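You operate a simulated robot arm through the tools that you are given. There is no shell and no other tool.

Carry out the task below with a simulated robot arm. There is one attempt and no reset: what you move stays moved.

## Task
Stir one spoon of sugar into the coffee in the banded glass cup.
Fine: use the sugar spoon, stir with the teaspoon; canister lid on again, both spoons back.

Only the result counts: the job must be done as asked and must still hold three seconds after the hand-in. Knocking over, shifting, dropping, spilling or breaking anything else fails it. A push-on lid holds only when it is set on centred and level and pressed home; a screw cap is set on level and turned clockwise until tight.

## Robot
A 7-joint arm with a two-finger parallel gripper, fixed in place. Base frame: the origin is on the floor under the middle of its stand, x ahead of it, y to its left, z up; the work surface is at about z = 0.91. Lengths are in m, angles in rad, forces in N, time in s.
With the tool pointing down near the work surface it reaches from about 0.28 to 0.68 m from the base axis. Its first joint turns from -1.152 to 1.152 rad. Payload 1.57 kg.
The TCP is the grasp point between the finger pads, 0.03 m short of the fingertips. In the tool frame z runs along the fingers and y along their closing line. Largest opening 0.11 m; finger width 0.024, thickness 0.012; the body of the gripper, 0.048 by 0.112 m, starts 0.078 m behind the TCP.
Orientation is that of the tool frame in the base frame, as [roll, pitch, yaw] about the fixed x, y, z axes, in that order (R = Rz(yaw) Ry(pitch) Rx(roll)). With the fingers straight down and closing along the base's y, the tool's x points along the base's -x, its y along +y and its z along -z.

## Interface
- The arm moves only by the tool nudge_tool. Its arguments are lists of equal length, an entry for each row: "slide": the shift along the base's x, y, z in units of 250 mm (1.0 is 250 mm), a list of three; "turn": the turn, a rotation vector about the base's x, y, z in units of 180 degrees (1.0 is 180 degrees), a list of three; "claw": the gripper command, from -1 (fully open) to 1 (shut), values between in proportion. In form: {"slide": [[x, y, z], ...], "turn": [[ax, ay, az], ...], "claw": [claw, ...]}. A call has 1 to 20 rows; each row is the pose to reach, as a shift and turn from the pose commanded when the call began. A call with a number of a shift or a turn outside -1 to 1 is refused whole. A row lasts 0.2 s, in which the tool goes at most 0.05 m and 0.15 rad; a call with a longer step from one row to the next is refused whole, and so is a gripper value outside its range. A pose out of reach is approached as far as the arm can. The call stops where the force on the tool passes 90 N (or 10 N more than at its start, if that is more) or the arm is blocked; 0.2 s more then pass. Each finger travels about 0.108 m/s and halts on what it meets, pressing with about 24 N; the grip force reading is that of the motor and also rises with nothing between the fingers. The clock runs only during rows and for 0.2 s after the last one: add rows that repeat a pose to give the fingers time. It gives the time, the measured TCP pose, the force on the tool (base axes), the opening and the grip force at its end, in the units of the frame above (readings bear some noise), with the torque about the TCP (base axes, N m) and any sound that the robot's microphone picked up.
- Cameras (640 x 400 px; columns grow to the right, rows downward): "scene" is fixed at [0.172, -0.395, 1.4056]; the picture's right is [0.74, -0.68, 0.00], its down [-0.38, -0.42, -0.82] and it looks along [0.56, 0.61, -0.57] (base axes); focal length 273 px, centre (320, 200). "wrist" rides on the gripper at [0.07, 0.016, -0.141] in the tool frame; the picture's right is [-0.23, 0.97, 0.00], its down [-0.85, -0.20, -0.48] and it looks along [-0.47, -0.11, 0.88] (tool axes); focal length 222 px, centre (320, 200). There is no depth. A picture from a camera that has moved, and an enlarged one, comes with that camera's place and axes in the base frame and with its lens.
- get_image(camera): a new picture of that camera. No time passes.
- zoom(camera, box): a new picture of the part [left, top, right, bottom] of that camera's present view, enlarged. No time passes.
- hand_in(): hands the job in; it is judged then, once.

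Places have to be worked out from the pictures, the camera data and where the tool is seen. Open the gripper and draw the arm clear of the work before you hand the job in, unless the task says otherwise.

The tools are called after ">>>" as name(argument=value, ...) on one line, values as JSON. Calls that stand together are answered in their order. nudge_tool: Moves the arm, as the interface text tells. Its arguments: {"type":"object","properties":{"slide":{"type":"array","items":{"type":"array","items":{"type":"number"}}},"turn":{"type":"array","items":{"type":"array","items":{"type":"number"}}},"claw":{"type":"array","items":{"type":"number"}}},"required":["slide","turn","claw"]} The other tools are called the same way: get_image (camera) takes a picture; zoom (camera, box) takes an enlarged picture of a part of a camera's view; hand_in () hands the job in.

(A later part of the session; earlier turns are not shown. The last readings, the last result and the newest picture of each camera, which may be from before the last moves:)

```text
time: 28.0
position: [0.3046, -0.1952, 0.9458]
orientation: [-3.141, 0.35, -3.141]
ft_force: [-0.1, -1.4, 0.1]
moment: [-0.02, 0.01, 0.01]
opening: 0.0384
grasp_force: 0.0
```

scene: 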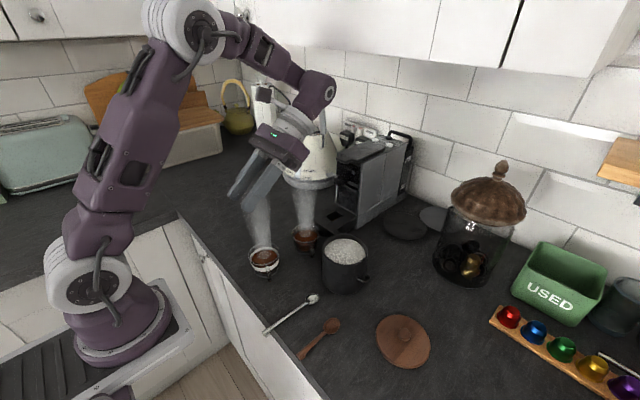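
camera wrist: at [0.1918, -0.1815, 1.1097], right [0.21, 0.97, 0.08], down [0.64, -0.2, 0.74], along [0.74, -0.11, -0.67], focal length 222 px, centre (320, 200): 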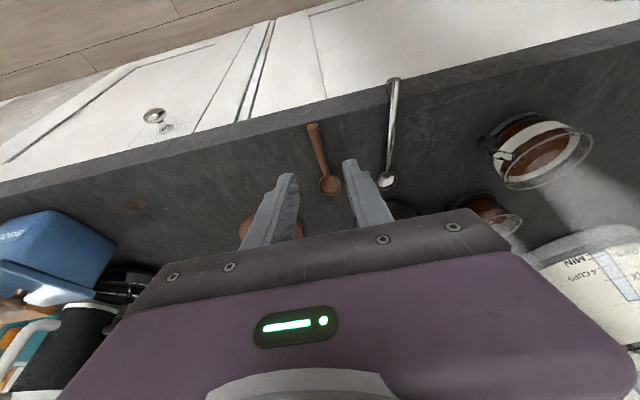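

No contact yet; I lower 1 mm more and close the fingers slowly on the handle.

>>> nudge_tool(slide=[[0, 0, -0.004], [0, 0, -0.004], [0, 0, -0.004], [0, 0, -0.004], [0, 0, -0.004], [0, 0, -0.004]], turn=[[0, 0, 0], [0, 0, 0], [0, 0, 0], [0, 0, 0], [0, 0, 0], [0, 0, 0]], claw=[0.3, 0.5, 0.65, 0.8, 1, 1])

>>> zoom(camera="wrist", box=[260, 110, 380, 220])

>>> zoom(camera="scene", box=[270, 300, 350, 370])

```text
time: 29.4
position: [0.3048, -0.1949, 0.9451]
orientation: [-3.141, 0.349, -3.141]
ft_force: [0.3, 0.2, -0.3]
moment: [-0.04, -0.02, 0.03]
opening: 0.0096
grasp_force: 24.2
```

```text
3.64 times, centred on (320, 165) of wrist
camera zoom: at [0.1918, -0.1794, 1.0532], right [0.21, 0.97, 0.08], down [0.64, -0.2, 0.74], along [0.74, -0.11, -0.67], focal length 808 px, centre (320, 327)
```

zoom: 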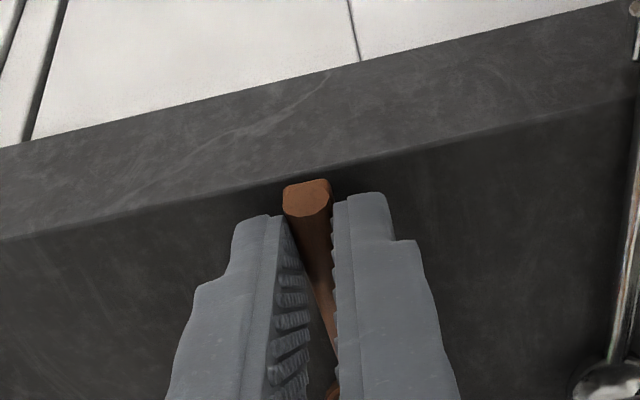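

```text
5.71 times, centred on (310, 335) of scene
camera zoom: at [0.172, -0.395, 1.4056], right [0.74, -0.68, 0.0], down [-0.38, -0.42, -0.82], along [0.56, 0.61, -0.57], focal length 1562 px, centre (377, -571)
```

zoom: 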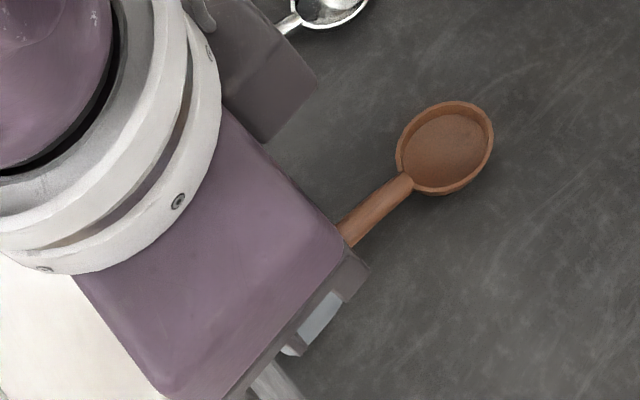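

The handle is gripped (opening 9.6 mm) and the bowl has not shifted. I lift gently and look for slip.

>>> nudge_tool(slide=[[0, 0, 0.02], [0, 0, 0.06], [0, 0, 0.16], [0, 0, 0.28], [0, 0, 0.28]], turn=[[0, 0, 0], [0, 0, 0], [0, 0, 0], [0, 0, 0], [0, 0, 0]], claw=[1, 1, 1, 1, 1])

>>> get_image(camera="scene")

>>> zoom(camera="scene", box=[250, 240, 370, 340])

>>> get_image(camera="wrist")

```text
time: 30.6
position: [0.3045, -0.1946, 1.0147]
orientation: [-3.141, 0.35, -3.14]
ft_force: [0.7, 0.3, 0.1]
moment: [0.0, -0.01, 0.0]
opening: 0.0092
grasp_force: 23.8
```

```text
taken
```

scene: 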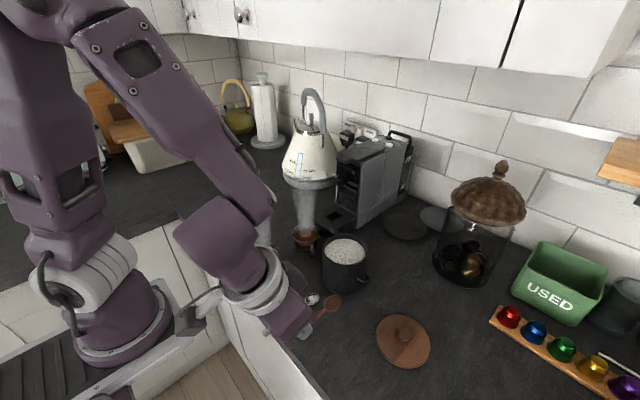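

```text
4.00 times, centred on (310, 290) of scene
camera zoom: at [0.172, -0.3949, 1.4056], right [0.74, -0.68, 0.0], down [-0.38, -0.42, -0.82], along [0.56, 0.61, -0.57], focal length 1094 px, centre (360, -160)
```

zoom: 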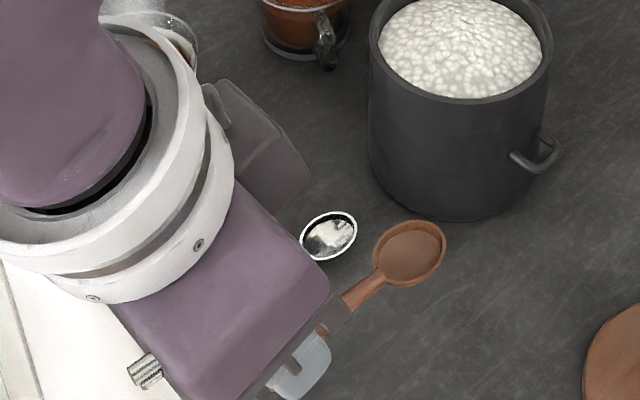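

```text
taken
camera wrist: at [0.1909, -0.1789, 1.1229], right [0.21, 0.97, 0.08], down [0.64, -0.2, 0.74], along [0.74, -0.11, -0.67], focal length 222 px, centre (320, 200)
```

wrist: 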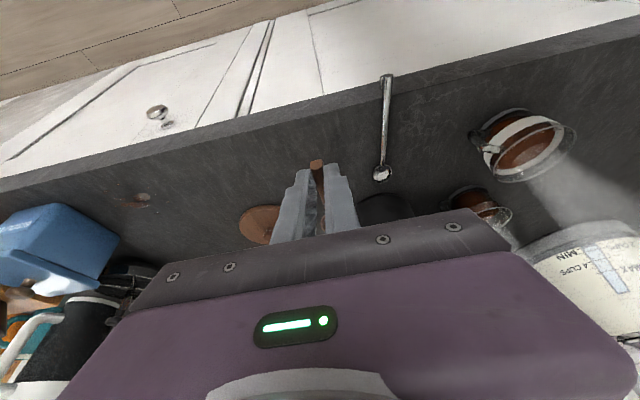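

The spoon is held level and firmly. I take a closer look at the canister rim and sugar surface before scooping.

>>> zoom(camera="scene", box=[310, 225, 380, 300])

>>> zoom(camera="scene", box=[290, 280, 350, 330])

```text
5.33 times, centred on (345, 262) of scene
camera zoom: at [0.172, -0.3949, 1.4056], right [0.74, -0.68, 0.0], down [-0.38, -0.42, -0.82], along [0.56, 0.61, -0.57], focal length 1458 px, centre (187, -133)
```

zoom: 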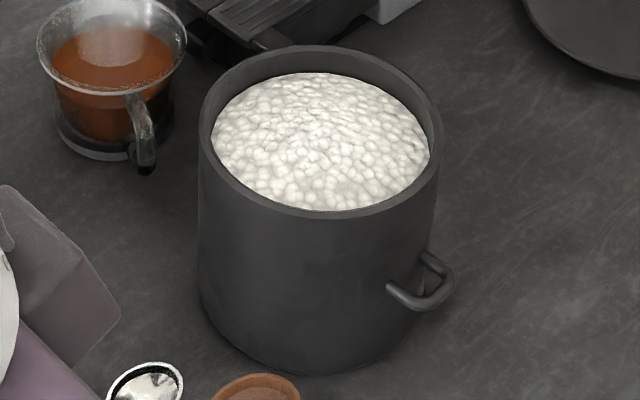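

```text
8.00 times, centred on (320, 305) of scene
camera zoom: at [0.172, -0.3949, 1.4056], right [0.74, -0.68, 0.0], down [-0.38, -0.42, -0.82], along [0.56, 0.61, -0.57], focal length 2187 px, centre (320, -640)
```

zoom: 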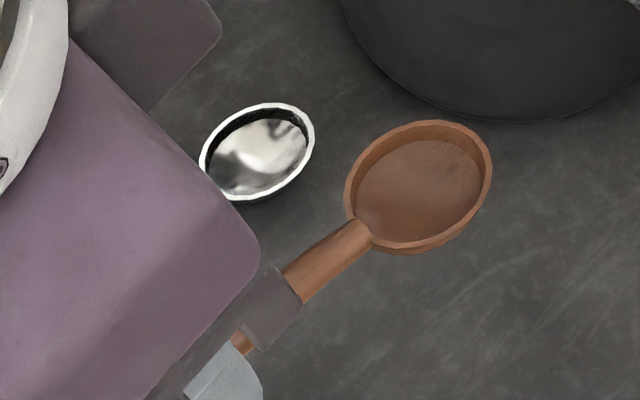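

Rim is at about z≈1.005, sugar about 1 cm below it. I carry the spoon up and over the canister, tilting its nose down 45°.

>>> nudge_tool(slide=[[0, 0, 0.19], [0, 0, 0.386], [0.097, 0.043, 0.386], [0.194, 0.086, 0.386], [0.291, 0.13, 0.386], [0.388, 0.173, 0.386], [0.485, 0.216, 0.386], [0.5816, 0.259, 0.386], [0.5816, 0.259, 0.386]], turn=[[0, 0, 0], [0, 0, 0], [0, 0.0417, 0], [0, 0.0833, 0], [0, 0.125, 0], [0, 0.1667, 0], [0, 0.2083, 0], [0, 0.25, 0], [0, 0.25, 0]], claw=[1, 1, 1, 1, 1, 1, 1, 1, 1])

>>> zoom(camera="scene", box=[290, 170, 410, 300])

>>> get_image(camera="wrist")

```text
time: 32.6
position: [0.4503, -0.131, 1.1112]
orientation: [3.138, -0.443, -3.141]
ft_force: [-0.8, 0.0, 0.1]
moment: [0.02, 0.0, 0.0]
opening: 0.0094
grasp_force: 24.1
```

```text
3.08 times, centred on (350, 235) of scene
camera zoom: at [0.1719, -0.3952, 1.4056], right [0.74, -0.68, 0.0], down [-0.38, -0.42, -0.82], along [0.56, 0.61, -0.57], focal length 841 px, centre (228, 92)
```

zoom: 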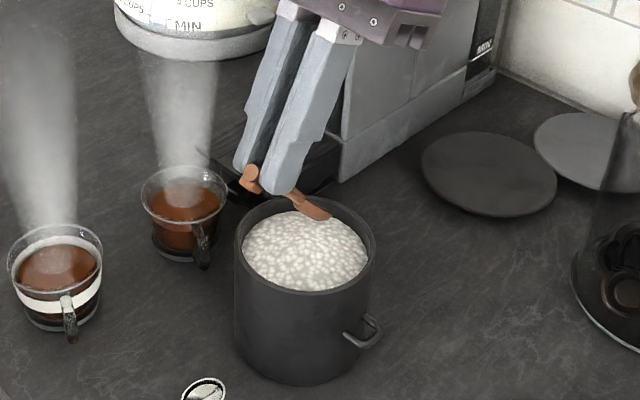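

```text
taken
camera wrist: at [0.4484, -0.1153, 1.2672], right [0.21, 0.97, -0.09], down [0.98, -0.2, 0.06], along [0.04, -0.11, -0.99], focal length 222 px, centre (320, 200)
```

wrist: 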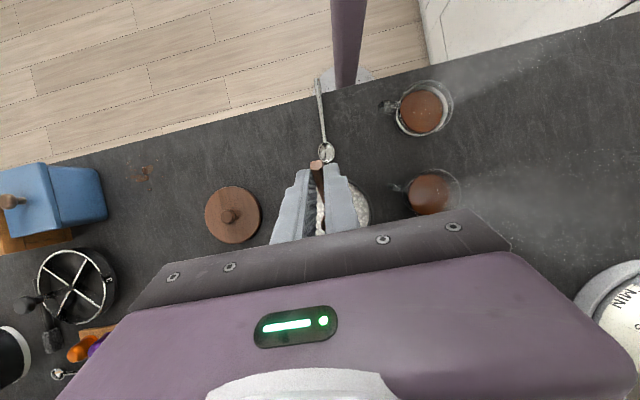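

Spoon bowl is poised over the sugar. I dip it in slowly and check the force.

>>> nudge_tool(slide=[[0, 0, -0.06], [0, 0, -0.12], [0, 0, -0.16], [0, 0, -0.2], [0, 0, -0.224], [0, 0, -0.224]], turn=[[0, 0, 0], [0, 0, 0], [0, 0, 0], [0, 0, 0], [0, 0, 0], [0, 0, 0]], claw=[1, 1, 1, 1, 1, 1])

>>> zoom(camera="scene", box=[300, 190, 400, 300])

```text
time: 34.0
position: [0.4521, -0.1306, 1.0549]
orientation: [-3.141, -0.436, -3.141]
ft_force: [-0.3, -0.9, 0.2]
moment: [0.01, -0.03, -0.03]
opening: 0.0095
grasp_force: 24.1
```

```text
3.64 times, centred on (350, 245) of scene
camera zoom: at [0.172, -0.395, 1.4056], right [0.74, -0.68, 0.0], down [-0.38, -0.42, -0.82], along [0.56, 0.61, -0.57], focal length 994 px, centre (211, 36)
```

zoom: 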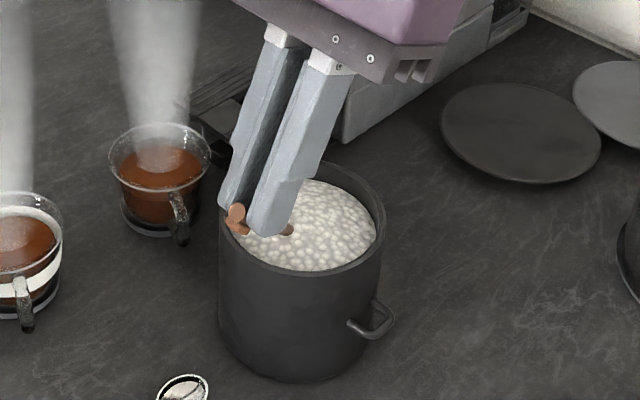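

The bowl is submerged with no resistance. I now scoop: rotate the spoon toward level while sliding forward and rising out of the sugar.

>>> nudge_tool(slide=[[0.004, 0, -0.0164], [0.008, 0, -0.0328], [0.008, 0, -0.0328], [-0.0056, 0, -0.0336], [-0.0204, 0, -0.0364], [-0.0204, 0, -0.0364], [-0.0472, 0, -0.0008], [-0.0776, 0, 0.0324], [-0.1096, 0, 0.0784], [-0.1096, 0, 0.0784]], turn=[[0, -0.0389, 0], [0, -0.0833, 0], [0, -0.0833, 0], [0, -0.1111, 0], [0, -0.1389, 0], [0, -0.1389, 0], [0, -0.1833, 0], [0, -0.2167, 0], [0, -0.25, 0], [0, -0.25, 0]], claw=[1, 1, 1, 1, 1, 1, 1, 1, 1, 1])

>>> zoom(camera="scene", box=[300, 190, 400, 300])

>>> get_image(camera="wrist")

```text
time: 36.2
position: [0.4234, -0.1309, 1.0735]
orientation: [-3.141, 0.352, 3.141]
ft_force: [-0.5, 0.0, -0.6]
moment: [-0.02, 0.0, -0.03]
opening: 0.0092
grasp_force: 23.8
```

```text
3.64 times, centred on (350, 245) of scene
camera zoom: at [0.172, -0.395, 1.4056], right [0.74, -0.68, 0.0], down [-0.38, -0.42, -0.82], along [0.56, 0.61, -0.57], focal length 994 px, centre (211, 36)
```

zoom: 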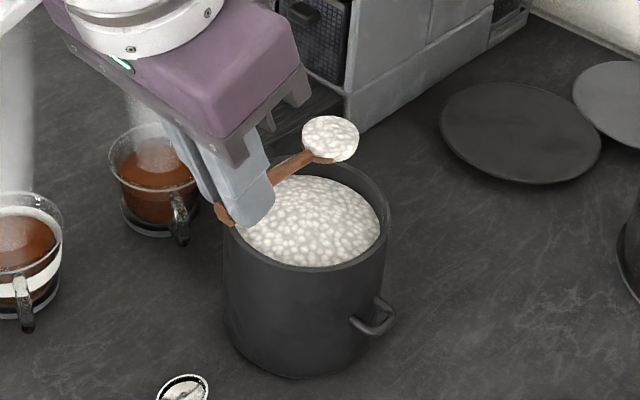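

```text
taken
camera wrist: at [0.309, -0.1145, 1.1827], right [0.21, 0.97, 0.08], down [0.64, -0.2, 0.74], along [0.74, -0.11, -0.66], focal length 222 px, centre (320, 200)
```

wrist: 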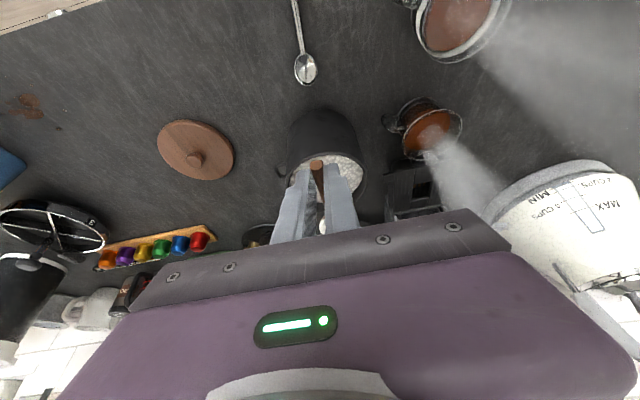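

The spoon came out full. The canister looks like it may have moved by a millimetre or two, so I compare with the earlier view and check the spoonful.

>>> zoom(camera="scene", box=[310, 225, 380, 300])

>>> zoom(camera="scene", box=[340, 205, 420, 265])

```text
5.33 times, centred on (345, 262) of scene
camera zoom: at [0.172, -0.395, 1.4056], right [0.74, -0.68, 0.0], down [-0.38, -0.42, -0.82], along [0.56, 0.61, -0.57], focal length 1458 px, centre (187, -133)
```

zoom: 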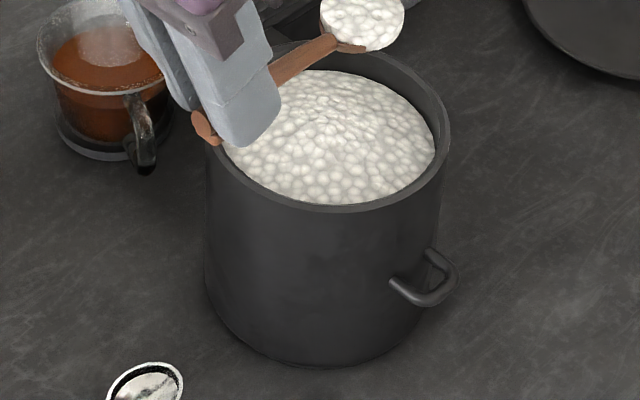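

```text
6.67 times, centred on (380, 235) of scene
camera zoom: at [0.172, -0.395, 1.4056], right [0.74, -0.68, 0.0], down [-0.38, -0.42, -0.82], along [0.56, 0.61, -0.57], focal length 1822 px, centre (-80, -33)
```

zoom: 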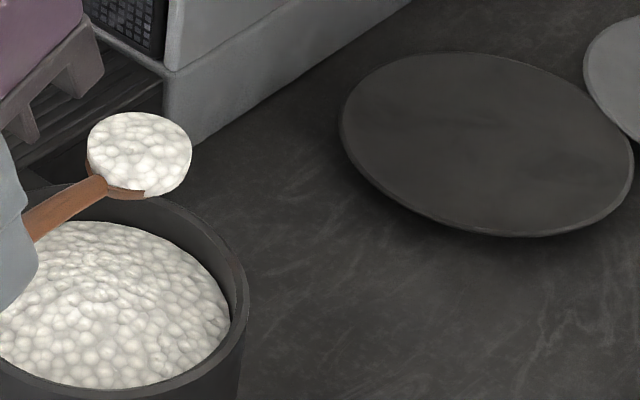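

The sugar spoon is full; the canister was nudged a few mm in +x by the scoop (I'll account for that and ease it back later). I raise the level spoon and yaw it 90° so it points toward +y for approaching the cup.

>>> nudge_tool(slide=[[0, 0, 0.1], [0, 0, 0.2], [0, 0, 0.266], [0, 0, 0.266], [0, 0, 0.266], [0, 0, 0.266], [0, 0, 0.266], [0, 0, 0.266], [0, 0, 0.266], [0, 0, 0.266], [0, 0, 0.266], [0, 0, 0.266], [0, 0, 0.266], [0, 0, 0.266], [0, 0, 0.266], [0, 0, 0.266], [0, 0, 0.266]], turn=[[0, 0, 0], [0, 0, 0], [0, 0, 0], [0, 0, 0.0385], [0, 0, 0.077], [0, 0, 0.1155], [0, 0, 0.154], [0, 0, 0.1925], [0, 0, 0.231], [0, 0, 0.2695], [0, 0, 0.308], [0, 0, 0.3465], [0, 0, 0.385], [0, 0, 0.4235], [0, 0, 0.462], [0, 0, 0.5], [0, 0, 0.5]], claw=[1, 1, 1, 1, 1, 1, 1, 1, 1, 1, 1, 1, 1, 1, 1, 1, 1])

>>> get_image(camera="scene")

>>> get_image(camera="wrist")

```text
time: 39.8
position: [0.4246, -0.13, 1.1402]
orientation: [3.14, 0.348, -1.569]
ft_force: [0.2, -0.1, -0.2]
moment: [-0.03, 0.03, -0.01]
opening: 0.0094
grasp_force: 24.0
```

```text
taken
```

scene: 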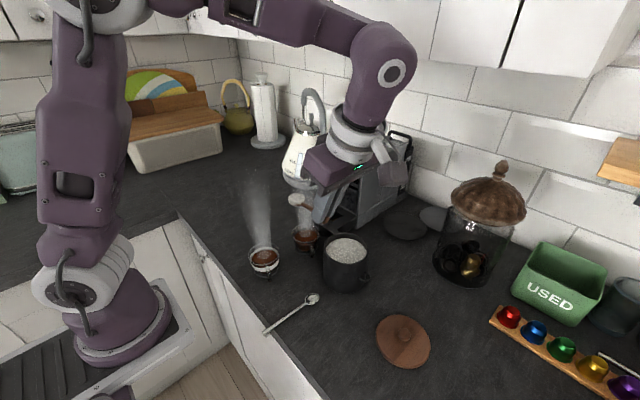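

```text
taken
camera wrist: at [0.4077, -0.2451, 1.2494], right [-0.97, 0.21, 0.08], down [0.2, 0.64, 0.74], along [0.11, 0.74, -0.67], focal length 222 px, centre (320, 200)
```

wrist: 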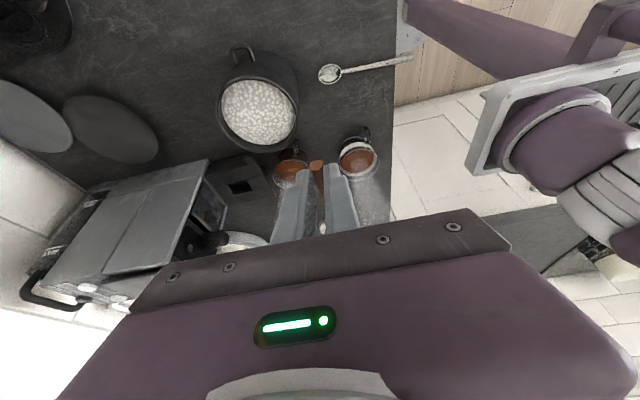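

The spoon is level, full, pointing +y. I zoom on the wrist view to locate the banded cup and the canister from this viewpoint.

>>> zoom(camera="wrist", box=[260, 110, 400, 220])

>>> zoom(camera="wrist", box=[200, 30, 320, 160])

>>> zoom(camera="scene", box=[230, 170, 330, 290])

```text
3.64 times, centred on (330, 165) of wrist
camera zoom: at [0.4077, -0.2451, 1.2494], right [-0.97, 0.21, 0.08], down [0.2, 0.64, 0.74], along [0.11, 0.74, -0.67], focal length 808 px, centre (284, 327)
```

zoom: 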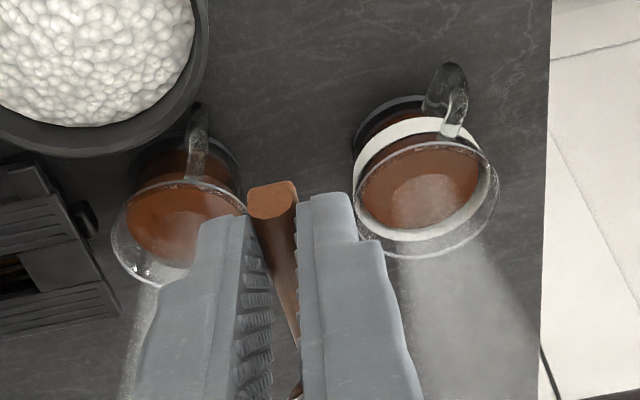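

```text
3.08 times, centred on (260, 95) of wrist
camera zoom: at [0.4077, -0.2451, 1.2494], right [-0.97, 0.21, 0.08], down [0.2, 0.64, 0.74], along [0.11, 0.74, -0.67], focal length 684 px, centre (505, 523)
```

zoom: 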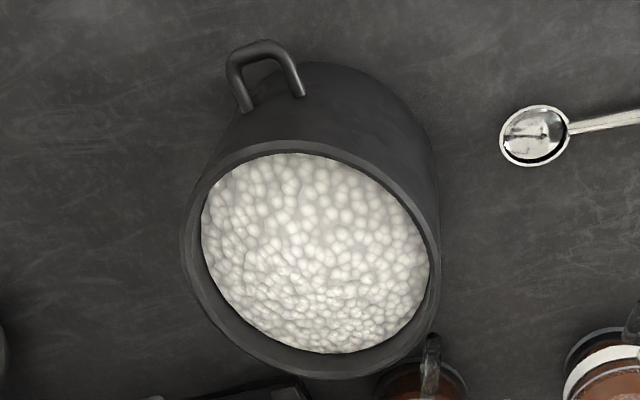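

```text
3.33 times, centred on (280, 230) of scene
camera zoom: at [0.172, -0.395, 1.4056], right [0.74, -0.68, 0.0], down [-0.38, -0.42, -0.82], along [0.56, 0.61, -0.57], focal length 911 px, centre (453, 100)
```

zoom: 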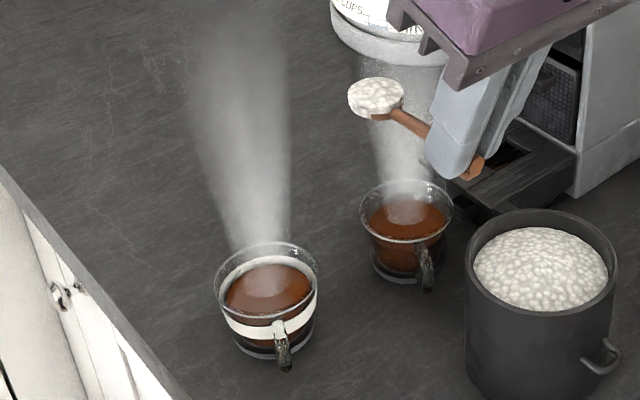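

Cup centre is about (0.373, 0.011) with rim z≈0.957. I bring the level spoon so the bowl sits over the cup, still high, and verify.

>>> nudge_tool(slide=[[-0.052, 0.059, -0.02], [-0.104, 0.118, -0.06], [-0.156, 0.177, -0.11], [-0.208, 0.236, -0.16], [-0.208, 0.236, -0.26], [-0.208, 0.236, -0.36], [-0.208, 0.236, -0.36]], turn=[[0, 0, 0], [0, 0, 0], [0, 0, 0], [0, 0, 0], [0, 0, 0], [0, 0, 0], [0, 0, 0]], claw=[1, 1, 1, 1, 1, 1, 1])

>>> zoom(camera="scene", box=[220, 190, 340, 300])

>>> get_image(camera="wrist")

```text
time: 41.4
position: [0.3719, -0.0706, 1.0503]
orientation: [3.141, 0.348, -1.57]
ft_force: [-0.4, 0.3, 0.3]
moment: [-0.01, 0.02, 0.02]
opening: 0.0092
grasp_force: 24.3
```

```text
3.64 times, centred on (280, 245) of scene
camera zoom: at [0.172, -0.395, 1.4056], right [0.74, -0.68, 0.0], down [-0.38, -0.42, -0.82], along [0.56, 0.61, -0.57], focal length 994 px, centre (466, 36)
```

zoom: 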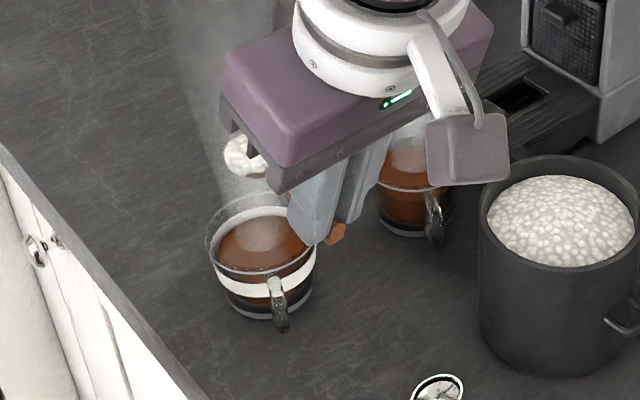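

```text
taken
camera wrist: at [0.3562, -0.1843, 1.1585], right [-0.97, 0.21, 0.08], down [0.2, 0.64, 0.74], along [0.11, 0.74, -0.67], focal length 222 px, centre (320, 200)
```

wrist: 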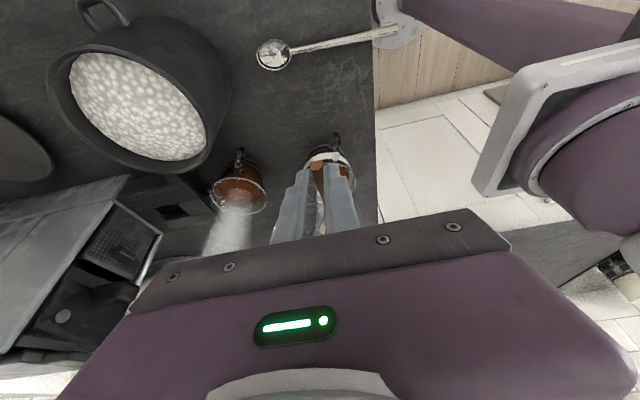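

Let me zoom in to verify the bowl is centred over the banded cup before lowering.

>>> zoom(camera="wrist", box=[270, 120, 390, 220])

>>> zoom(camera="scene", box=[245, 215, 315, 285])

```text
4.00 times, centred on (330, 170) of wrist
camera zoom: at [0.3562, -0.1843, 1.1585], right [-0.97, 0.21, 0.08], down [0.2, 0.64, 0.74], along [0.11, 0.74, -0.67], focal length 888 px, centre (280, 320)
```

zoom: 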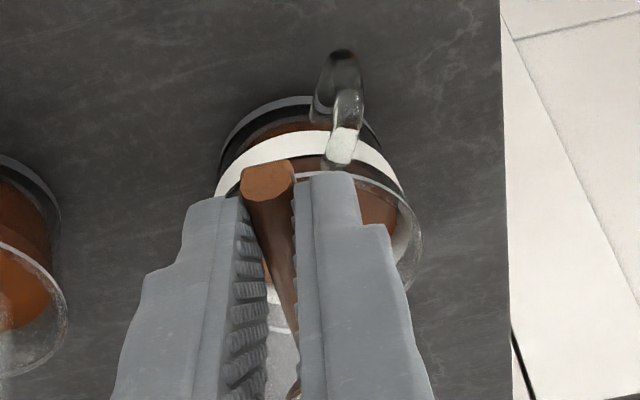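

```text
5.71 times, centred on (280, 250) of scene
camera zoom: at [0.172, -0.395, 1.4056], right [0.74, -0.68, 0.0], down [-0.38, -0.42, -0.82], along [0.56, 0.61, -0.57], focal length 1562 px, centre (549, -86)
```

zoom: 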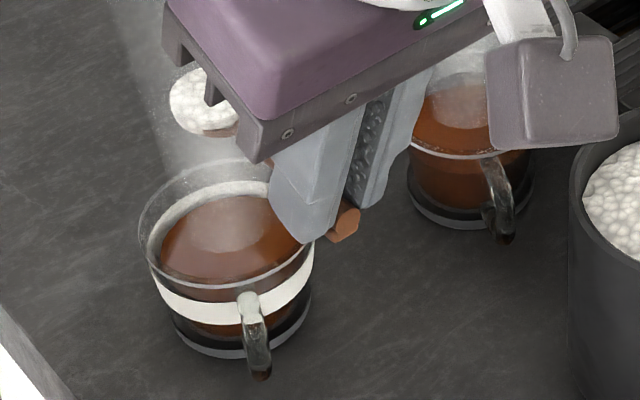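

Bowl is centred over the banded cup within a few mm. I lower it to just above the rim and begin tipping nose-down, keeping the bowl fixed over the cup.

>>> nudge_tool(slide=[[0, 0, -0.08], [0, 0, -0.158], [0, 0, -0.158], [0, 0.0176, -0.1192], [0, 0.04, -0.0832], [0, 0.0668, -0.0504], [0, 0.0976, -0.0212], [0, 0.132, 0.0036], [0, 0.1696, 0.0236], [0, 0.1696, 0.0236]], turn=[[0, 0, 0], [0, 0, 0], [0, 0, 0], [-0.0417, 0, 0], [-0.0833, 0, 0], [-0.125, 0, 0], [-0.1667, 0, 0], [-0.2083, 0, 0], [-0.25, 0, 0], [-0.25, 0, 0]], claw=[1, 1, 1, 1, 1, 1, 1, 1, 1, 1])

>>> zoom(camera="scene", box=[220, 190, 340, 300])

>>> get_image(camera="wrist")

```text
time: 43.6
position: [0.372, -0.0288, 1.0568]
orientation: [3.141, -0.438, -1.571]
ft_force: [-0.4, 1.3, 0.2]
moment: [-0.01, 0.01, 0.02]
opening: 0.0095
grasp_force: 24.1
```

```text
3.64 times, centred on (280, 245) of scene
camera zoom: at [0.172, -0.3949, 1.4056], right [0.74, -0.68, 0.0], down [-0.38, -0.42, -0.82], along [0.56, 0.61, -0.57], focal length 994 px, centre (466, 36)
```

zoom: 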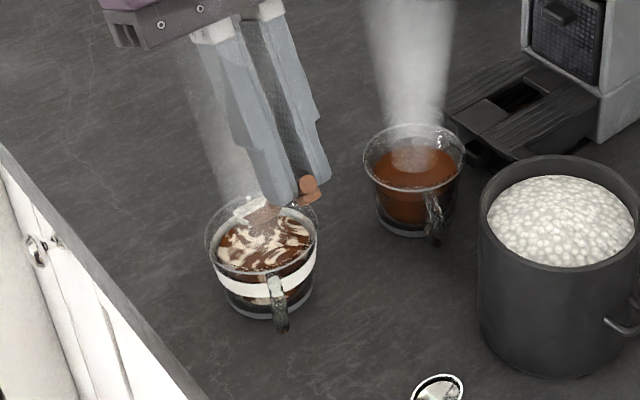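

```text
taken
camera wrist: at [0.356, -0.0324, 1.2139], right [-0.97, 0.2, -0.1], down [0.2, 0.98, 0.07], along [0.11, 0.05, -0.99], focal length 222 px, centre (320, 200)
```

wrist: 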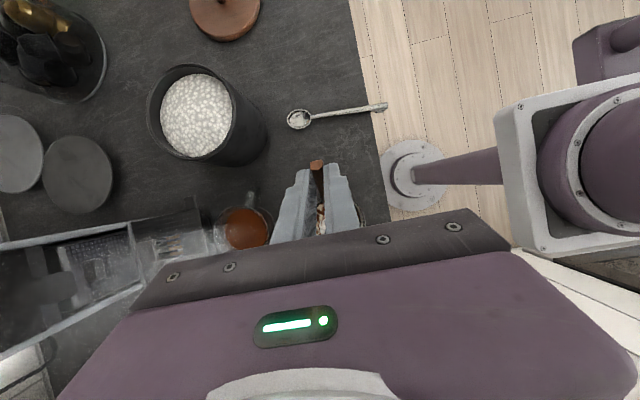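

Sugar has gone into the banded cup (light swirls on the coffee). I tip further to empty the spoon completely.

>>> nudge_tool(slide=[[0, 0.0396, 0.0152], [0, 0.0812, 0.0248], [0, 0.1232, 0.0288], [0, 0.166, 0.0276], [0, 0.166, 0.0276], [0, 0.166, 0.0276]], turn=[[-0.0417, 0, 0], [-0.0833, 0, 0], [-0.125, 0, 0], [-0.1667, 0, 0], [-0.1667, 0, 0], [-0.1667, 0, 0]], claw=[1, 1, 1, 1, 1, 1])

>>> zoom(camera="scene", box=[225, 205, 325, 290])

>>> get_image(camera="scene")

```text
time: 45.0
position: [0.371, 0.012, 1.0637]
orientation: [3.141, -0.959, -1.572]
ft_force: [0.5, -0.4, 1.2]
moment: [-0.01, -0.02, -0.05]
opening: 0.0092
grasp_force: 23.4
```

```text
4.71 times, centred on (275, 248) of scene
camera zoom: at [0.172, -0.3949, 1.4056], right [0.74, -0.68, 0.0], down [-0.38, -0.42, -0.82], along [0.56, 0.61, -0.57], focal length 1286 px, centre (532, -24)
```

zoom: 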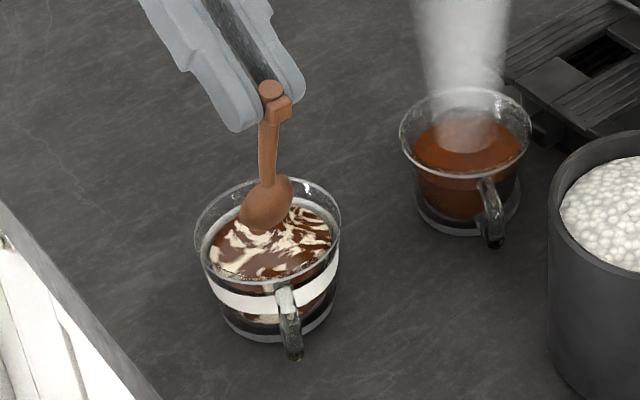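

```text
taken
```

scene: 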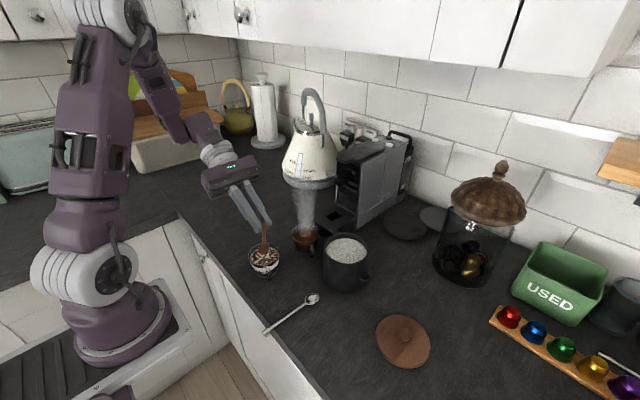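

The spoon is empty with no sugar visible on the counter. I raise it, tilt back to level and draw it away from the cup.

>>> nudge_tool(slide=[[0, 0, 0.16], [0, 0, 0.32], [0, -0.045, 0.32], [0, -0.09, 0.32], [0, -0.135, 0.32], [0, -0.18, 0.32], [0, -0.225, 0.32], [0, -0.27, 0.32], [0, -0.315, 0.32], [0, -0.36, 0.32], [0, -0.405, 0.32], [0, -0.45, 0.32], [0, -0.45, 0.32]], turn=[[0, 0, 0], [0, 0, 0], [0.0417, 0, 0], [0.0833, 0, 0], [0.125, 0, 0], [0.1667, 0, 0], [0.2083, 0, 0], [0.25, 0, 0], [0.2917, 0, 0], [0.3333, 0, 0], [0.375, 0, 0], [0.4167, 0, 0], [0.4167, 0, 0]], claw=[1, 1, 1, 1, 1, 1, 1, 1, 1, 1, 1, 1, 1])

>>> zoom(camera="scene", box=[220, 190, 400, 320])

```text
time: 47.8
position: [0.3723, -0.0999, 1.1426]
orientation: [-3.139, 0.35, -1.571]
ft_force: [-0.4, -0.7, -0.7]
moment: [-0.01, 0.05, -0.02]
opening: 0.0093
grasp_force: 23.2
```

```text
3.08 times, centred on (310, 255) of scene
camera zoom: at [0.172, -0.395, 1.4056], right [0.74, -0.68, 0.0], down [-0.38, -0.42, -0.82], along [0.56, 0.61, -0.57], focal length 841 px, centre (351, 31)
```

zoom: 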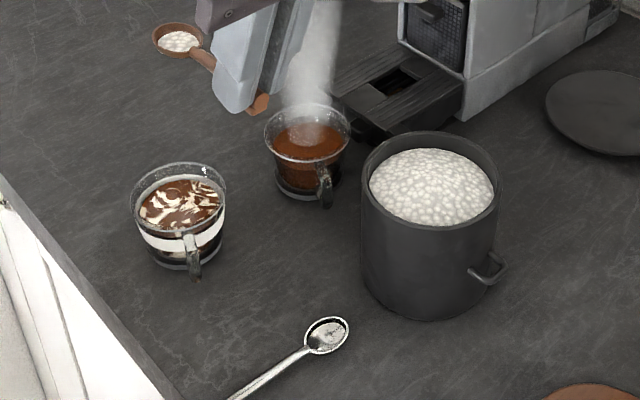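

Some sugar seems to remain in the bowl. I look closer.

>>> zoom(camera="scene", box=[250, 185, 310, 225])

>>> zoom(camera="wrist", box=[270, 120, 390, 220])

>>> zoom(camera="scene", box=[250, 230, 300, 280])

```text
10.00 times, centred on (280, 205) of scene
camera zoom: at [0.172, -0.395, 1.4056], right [0.74, -0.68, 0.0], down [-0.38, -0.42, -0.82], along [0.56, 0.61, -0.57], focal length 2734 px, centre (720, 150)
```

zoom: 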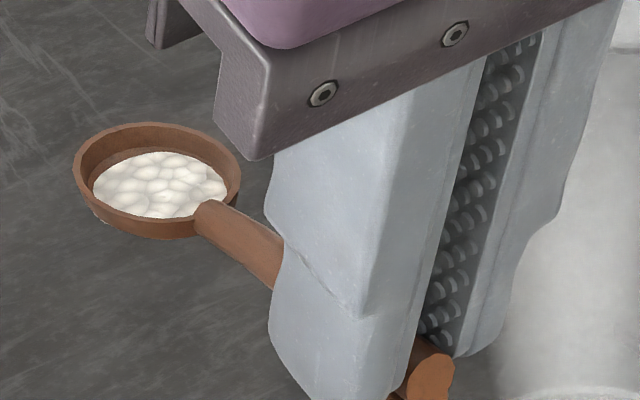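

```text
4.00 times, centred on (330, 170) of wrist
camera zoom: at [0.3557, -0.2135, 1.252], right [-0.97, 0.21, 0.08], down [0.2, 0.64, 0.74], along [0.11, 0.74, -0.66], focal length 888 px, centre (280, 320)
```

zoom: 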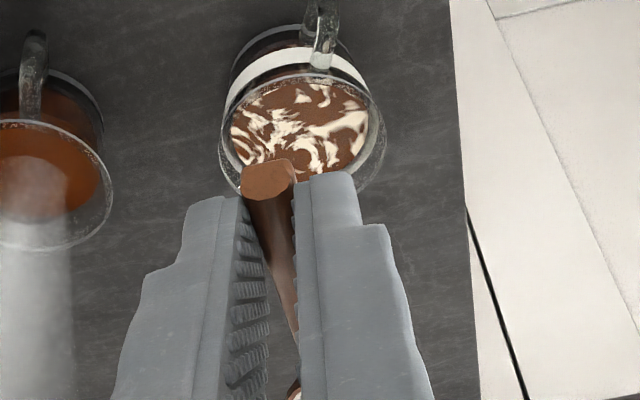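

```text
8.00 times, centred on (275, 255) of scene
camera zoom: at [0.172, -0.395, 1.4056], right [0.74, -0.68, 0.0], down [-0.38, -0.42, -0.82], along [0.56, 0.61, -0.57], focal length 2187 px, centre (680, -240)
```

zoom: 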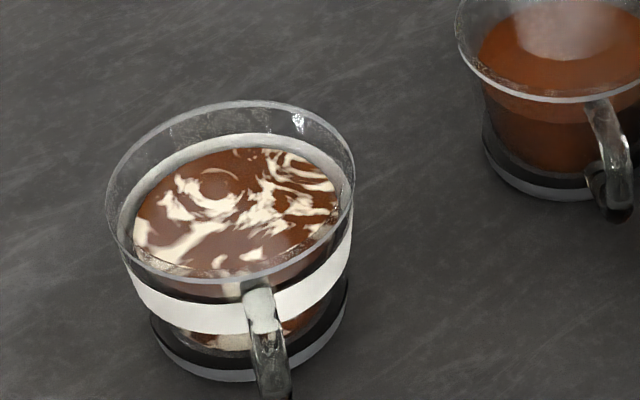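

A thin layer of sugar is left in the bowl, so I go back over the cup the same way and will tip further, past vertical, to empty it.

>>> nudge_tool(slide=[[0, 0.04, -0.18], [0, 0.08, -0.36], [0, 0.1144, -0.5292], [0, 0.132, -0.4904], [0, 0.1544, -0.4544], [0, 0.1812, -0.4216], [0, 0.212, -0.3924], [0, 0.2464, -0.3676], [0, 0.284, -0.3476], [0, 0.3236, -0.3324], [0, 0.3652, -0.3228], [0, 0.4072, -0.3188], [0, 0.45, -0.32], [0, 0.492, -0.3272], [0, 0.5324, -0.3392], [0, 0.5324, -0.3392], [0, 0.5324, -0.3392]], turn=[[0, 0, 0], [0, 0, 0], [0, 0, 0], [-0.0417, 0, 0], [-0.0833, 0, 0], [-0.125, 0, 0], [-0.1667, 0, 0], [-0.2083, 0, 0], [-0.25, 0, 0], [-0.2917, 0, 0], [-0.3333, 0, 0], [-0.375, 0, 0], [-0.4167, 0, 0], [-0.4583, 0, 0], [-0.5, 0, 0], [-0.5, 0, 0], [-0.5, 0, 0]], claw=[1, 1, 1, 1, 1, 1, 1, 1, 1, 1, 1, 1, 1, 1, 1, 1, 1])

>>> get_image(camera="scene")

>>> zoom(camera="scene", box=[225, 205, 325, 290])

```text
time: 51.4
position: [0.3712, 0.034, 1.0598]
orientation: [3.141, -1.221, -1.572]
ft_force: [-0.1, -0.3, -0.4]
moment: [-0.03, 0.01, 0.0]
opening: 0.0095
grasp_force: 24.5
```

```text
taken
```

scene: 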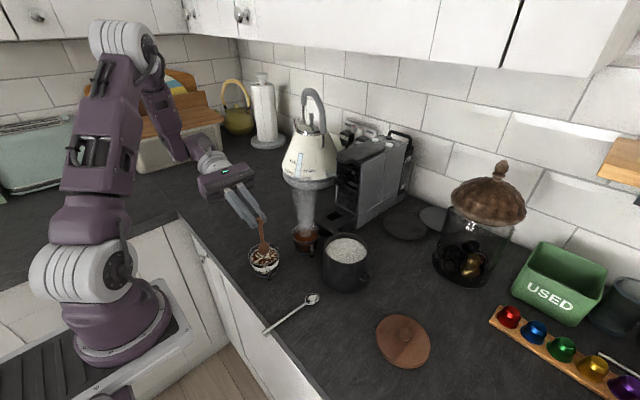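

```text
4.71 times, centred on (275, 248) of scene
camera zoom: at [0.172, -0.3949, 1.4056], right [0.74, -0.68, 0.0], down [-0.38, -0.42, -0.82], along [0.56, 0.61, -0.57], focal length 1286 px, centre (532, -24)
```

zoom: 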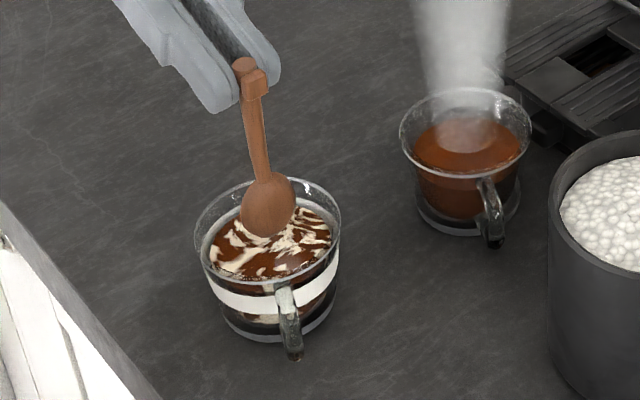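

At 90° now; I tip further to about 105° and hold briefly to empty the bowl.

>>> nudge_tool(slide=[[0, 0.0388, -0.0176], [0, 0.0748, -0.04], [0, 0.0748, -0.04], [0, 0.0748, -0.04], [0, 0.0748, -0.04], [0, 0.0748, -0.04]], turn=[[-0.0417, 0, 0], [-0.0833, 0, 0], [-0.0833, 0, 0], [-0.0833, 0, 0], [-0.0833, 0, 0], [-0.0833, 0, 0]], claw=[1, 1, 1, 1, 1, 1])

>>> zoom(camera="scene", box=[225, 205, 325, 290])

>>> get_image(camera="wrist")

```text
time: 52.8
position: [0.3718, 0.0525, 1.048]
orientation: [-3.14, -1.484, -1.573]
ft_force: [0.4, 0.1, 1.0]
moment: [0.01, 0.01, -0.03]
opening: 0.0093
grasp_force: 23.6
```

```text
4.71 times, centred on (275, 248) of scene
camera zoom: at [0.172, -0.395, 1.4056], right [0.74, -0.68, 0.0], down [-0.38, -0.42, -0.82], along [0.56, 0.61, -0.57], focal length 1286 px, centre (532, -24)
```

zoom: 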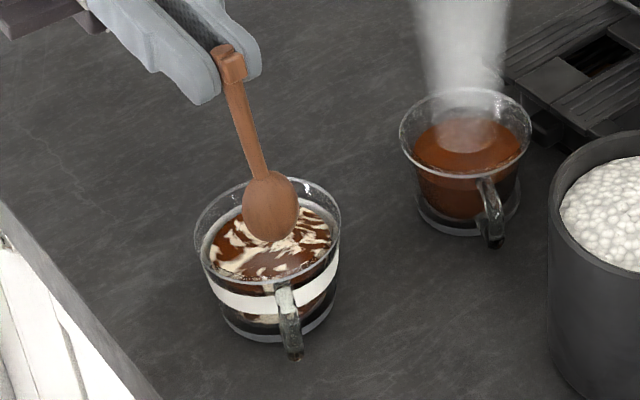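

```text
taken
camera wrist: at [0.3557, 0.1864, 1.1298], right [-0.97, 0.02, -0.23], down [0.2, 0.55, -0.81], along [0.11, -0.83, -0.54], focal length 222 px, centre (320, 200)
```

wrist: 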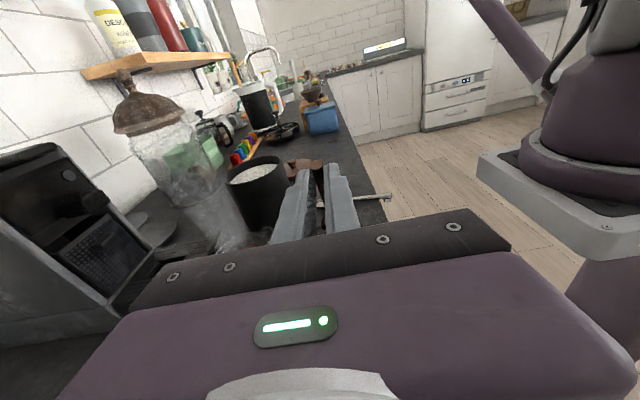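

I raise the spoon again and bring it level to check whether it is empty now.

>>> nudge_tool(slide=[[0, 0, 0.16], [0, 0, 0.328], [0, -0.0434, 0.328], [0, -0.0868, 0.328], [0, -0.1302, 0.328], [0, -0.1736, 0.328], [0, -0.217, 0.328], [0, -0.2604, 0.328], [0, -0.3038, 0.328], [0, -0.3472, 0.328], [0, -0.3906, 0.328], [0, -0.434, 0.328], [0, -0.4774, 0.328], [0, -0.5208, 0.328], [0, -0.5642, 0.328], [0, -0.607, 0.328], [0, -0.607, 0.328]], turn=[[0, 0, 0], [0, 0, 0], [0.0417, 0, 0], [0.0833, 0, 0], [0.125, 0, 0], [0.1667, 0, 0], [0.2083, 0, 0], [0.25, 0, 0], [0.2917, 0, 0], [0.3333, 0, 0], [0.375, 0, 0], [0.4167, 0, 0], [0.4583, 0, 0], [0.5, 0, 0], [0.5417, 0, 0], [0.5833, 0, 0], [0.5833, 0, 0]], claw=[1, 1, 1, 1, 1, 1, 1, 1, 1, 1, 1, 1, 1, 1, 1, 1, 1])

>>> zoom(camera="scene", box=[250, 185, 310, 225])

>>> zoom(camera="scene", box=[220, 190, 400, 320])

```text
time: 56.4
position: [0.373, -0.1013, 1.1298]
orientation: [-3.14, 0.35, -1.569]
ft_force: [0.1, 0.1, -1.2]
moment: [-0.01, 0.02, 0.02]
opening: 0.0091
grasp_force: 24.0
```

```text
10.00 times, centred on (280, 205) of scene
camera zoom: at [0.172, -0.395, 1.4056], right [0.74, -0.68, 0.0], down [-0.38, -0.42, -0.82], along [0.56, 0.61, -0.57], focal length 2734 px, centre (720, 150)
```

zoom: 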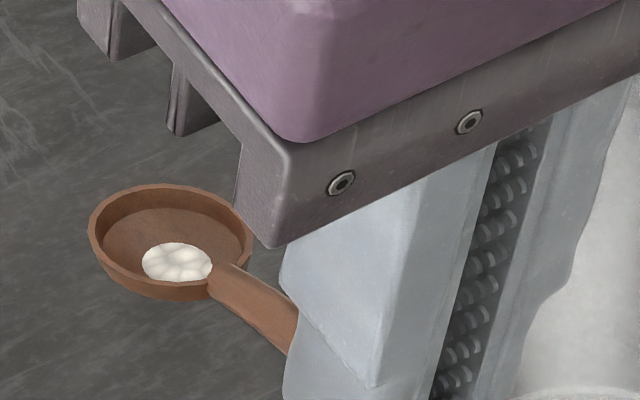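

```text
3.08 times, centred on (310, 255) of scene
camera zoom: at [0.172, -0.395, 1.4056], right [0.74, -0.68, 0.0], down [-0.38, -0.42, -0.82], along [0.56, 0.61, -0.57], focal length 841 px, centre (351, 31)
```

zoom: 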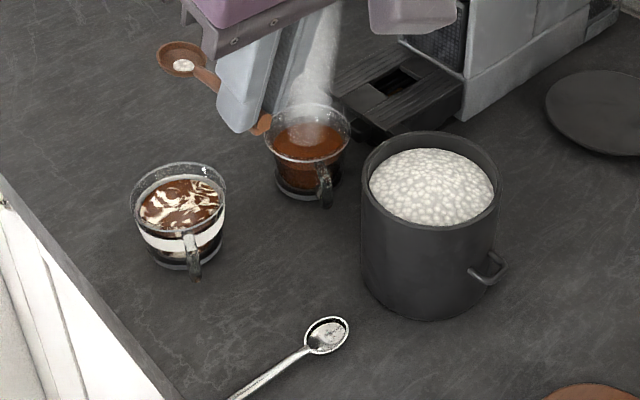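

Only a small remnant is left. I tip it once more over the cup and hold longer to empty it fully.

>>> nudge_tool(slide=[[0, 0.057, -0.19], [0, 0.1, -0.37], [0, 0.1142, -0.478], [0, 0.132, -0.4392], [0, 0.1544, -0.4032], [0, 0.1812, -0.3704], [0, 0.212, -0.3412], [0, 0.2464, -0.3164], [0, 0.284, -0.2964], [0, 0.3236, -0.2812], [0, 0.3652, -0.2716], [0, 0.4072, -0.2676], [0, 0.45, -0.2688], [0, 0.492, -0.276], [0, 0.5324, -0.288], [0, 0.5712, -0.3056], [0, 0.6072, -0.328], [0, 0.6072, -0.328], [0, 0.6072, -0.328], [0, 0.6072, -0.328]], turn=[[0, 0, 0], [0, 0, 0], [0, 0, 0], [-0.0417, 0, 0], [-0.0833, 0, 0], [-0.125, 0, 0], [-0.1667, 0, 0], [-0.2083, 0, 0], [-0.25, 0, 0], [-0.2917, 0, 0], [-0.3333, 0, 0], [-0.375, 0, 0], [-0.4167, 0, 0], [-0.4583, 0, 0], [-0.5, 0, 0], [-0.5417, 0, 0], [-0.5833, 0, 0], [-0.5833, 0, 0], [-0.5833, 0, 0], [-0.5833, 0, 0]], claw=[1, 1, 1, 1, 1, 1, 1, 1, 1, 1, 1, 1, 1, 1, 1, 1, 1, 1, 1, 1])

>>> zoom(camera="scene", box=[225, 205, 325, 290])

```text
time: 60.6
position: [0.3719, 0.0505, 1.0496]
orientation: [-3.141, -1.483, -1.572]
ft_force: [0.5, 0.2, -0.2]
moment: [0.01, -0.05, 0.01]
opening: 0.0092
grasp_force: 23.9
```

```text
4.71 times, centred on (275, 248) of scene
camera zoom: at [0.172, -0.395, 1.4056], right [0.74, -0.68, 0.0], down [-0.38, -0.42, -0.82], along [0.56, 0.61, -0.57], focal length 1286 px, centre (532, -24)
```

zoom: 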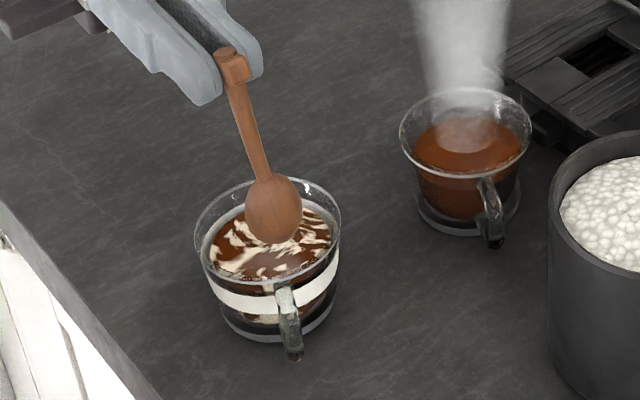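

I give it a gentle rocking shake past vertical over the cup to release the last grains.

>>> nudge_tool(slide=[[0, 0.0328, -0.0268], [0, 0, 0], [0, 0.0328, -0.0268], [0, 0, 0], [0, 0.0328, -0.0268], [0, 0.0328, -0.0268], [0, 0.0328, -0.0268], [0, 0, 0]], turn=[[-0.0417, 0, 0], [0, 0, 0], [-0.0417, 0, 0], [0, 0, 0], [-0.0417, 0, 0], [-0.0417, 0, 0], [-0.0417, 0, 0], [0, 0, 0]], claw=[1, 1, 1, 1, 1, 1, 1, 1])

>>> nudge_tool(slide=[[0, 0, 0.16], [0, 0, 0.328], [0, -0.0434, 0.328], [0, -0.0868, 0.328], [0, -0.1302, 0.328], [0, -0.1736, 0.328], [0, -0.217, 0.328], [0, -0.2604, 0.328], [0, -0.3038, 0.328], [0, -0.3472, 0.328], [0, -0.3906, 0.328], [0, -0.434, 0.328], [0, -0.4774, 0.328], [0, -0.5208, 0.328], [0, -0.5642, 0.328], [0, -0.607, 0.328], [0, -0.607, 0.328]], turn=[[0, 0, 0], [0, 0, 0], [0.0417, 0, 0], [0.0833, 0, 0], [0.125, 0, 0], [0.1667, 0, 0], [0.2083, 0, 0], [0.25, 0, 0], [0.2917, 0, 0], [0.3333, 0, 0], [0.375, 0, 0], [0.4167, 0, 0], [0.4583, 0, 0], [0.5, 0, 0], [0.5417, 0, 0], [0.5833, 0, 0], [0.5833, 0, 0]], claw=[1, 1, 1, 1, 1, 1, 1, 1, 1, 1, 1, 1, 1, 1, 1, 1, 1])

>>> zoom(camera="scene", box=[250, 185, 310, 225])

>>> zoom(camera="scene", box=[220, 190, 400, 320])

```text
time: 62.4
position: [0.3715, 0.0516, 1.049]
orientation: [-3.139, -1.482, -1.575]
ft_force: [-0.5, 0.0, -0.2]
moment: [0.0, 0.05, 0.01]
opening: 0.0091
grasp_force: 24.1
```

```text
time: 66.0
position: [0.3719, -0.1016, 1.1316]
orientation: [-3.14, 0.351, -1.569]
ft_force: [-0.3, -0.6, -0.1]
moment: [-0.02, -0.01, 0.0]
opening: 0.0067
grasp_force: 24.2
```

```text
10.00 times, centred on (280, 205) of scene
camera zoom: at [0.172, -0.395, 1.4056], right [0.74, -0.68, 0.0], down [-0.38, -0.42, -0.82], along [0.56, 0.61, -0.57], focal length 2734 px, centre (720, 150)
```

zoom: 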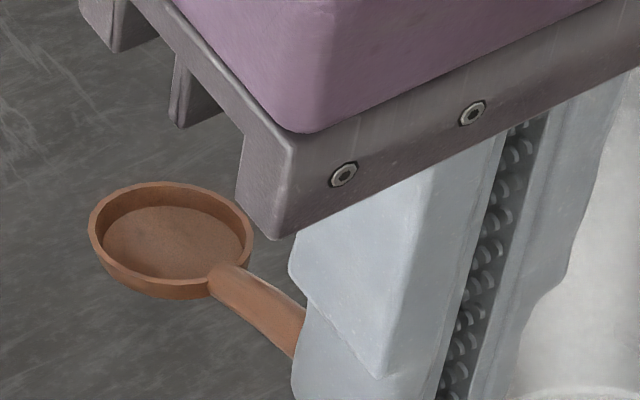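

```text
3.08 times, centred on (310, 255) of scene
camera zoom: at [0.172, -0.395, 1.4056], right [0.74, -0.68, 0.0], down [-0.38, -0.42, -0.82], along [0.56, 0.61, -0.57], focal length 841 px, centre (351, 31)
```

zoom: 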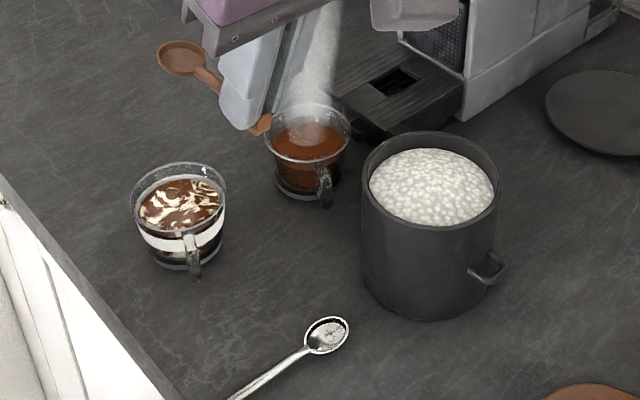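

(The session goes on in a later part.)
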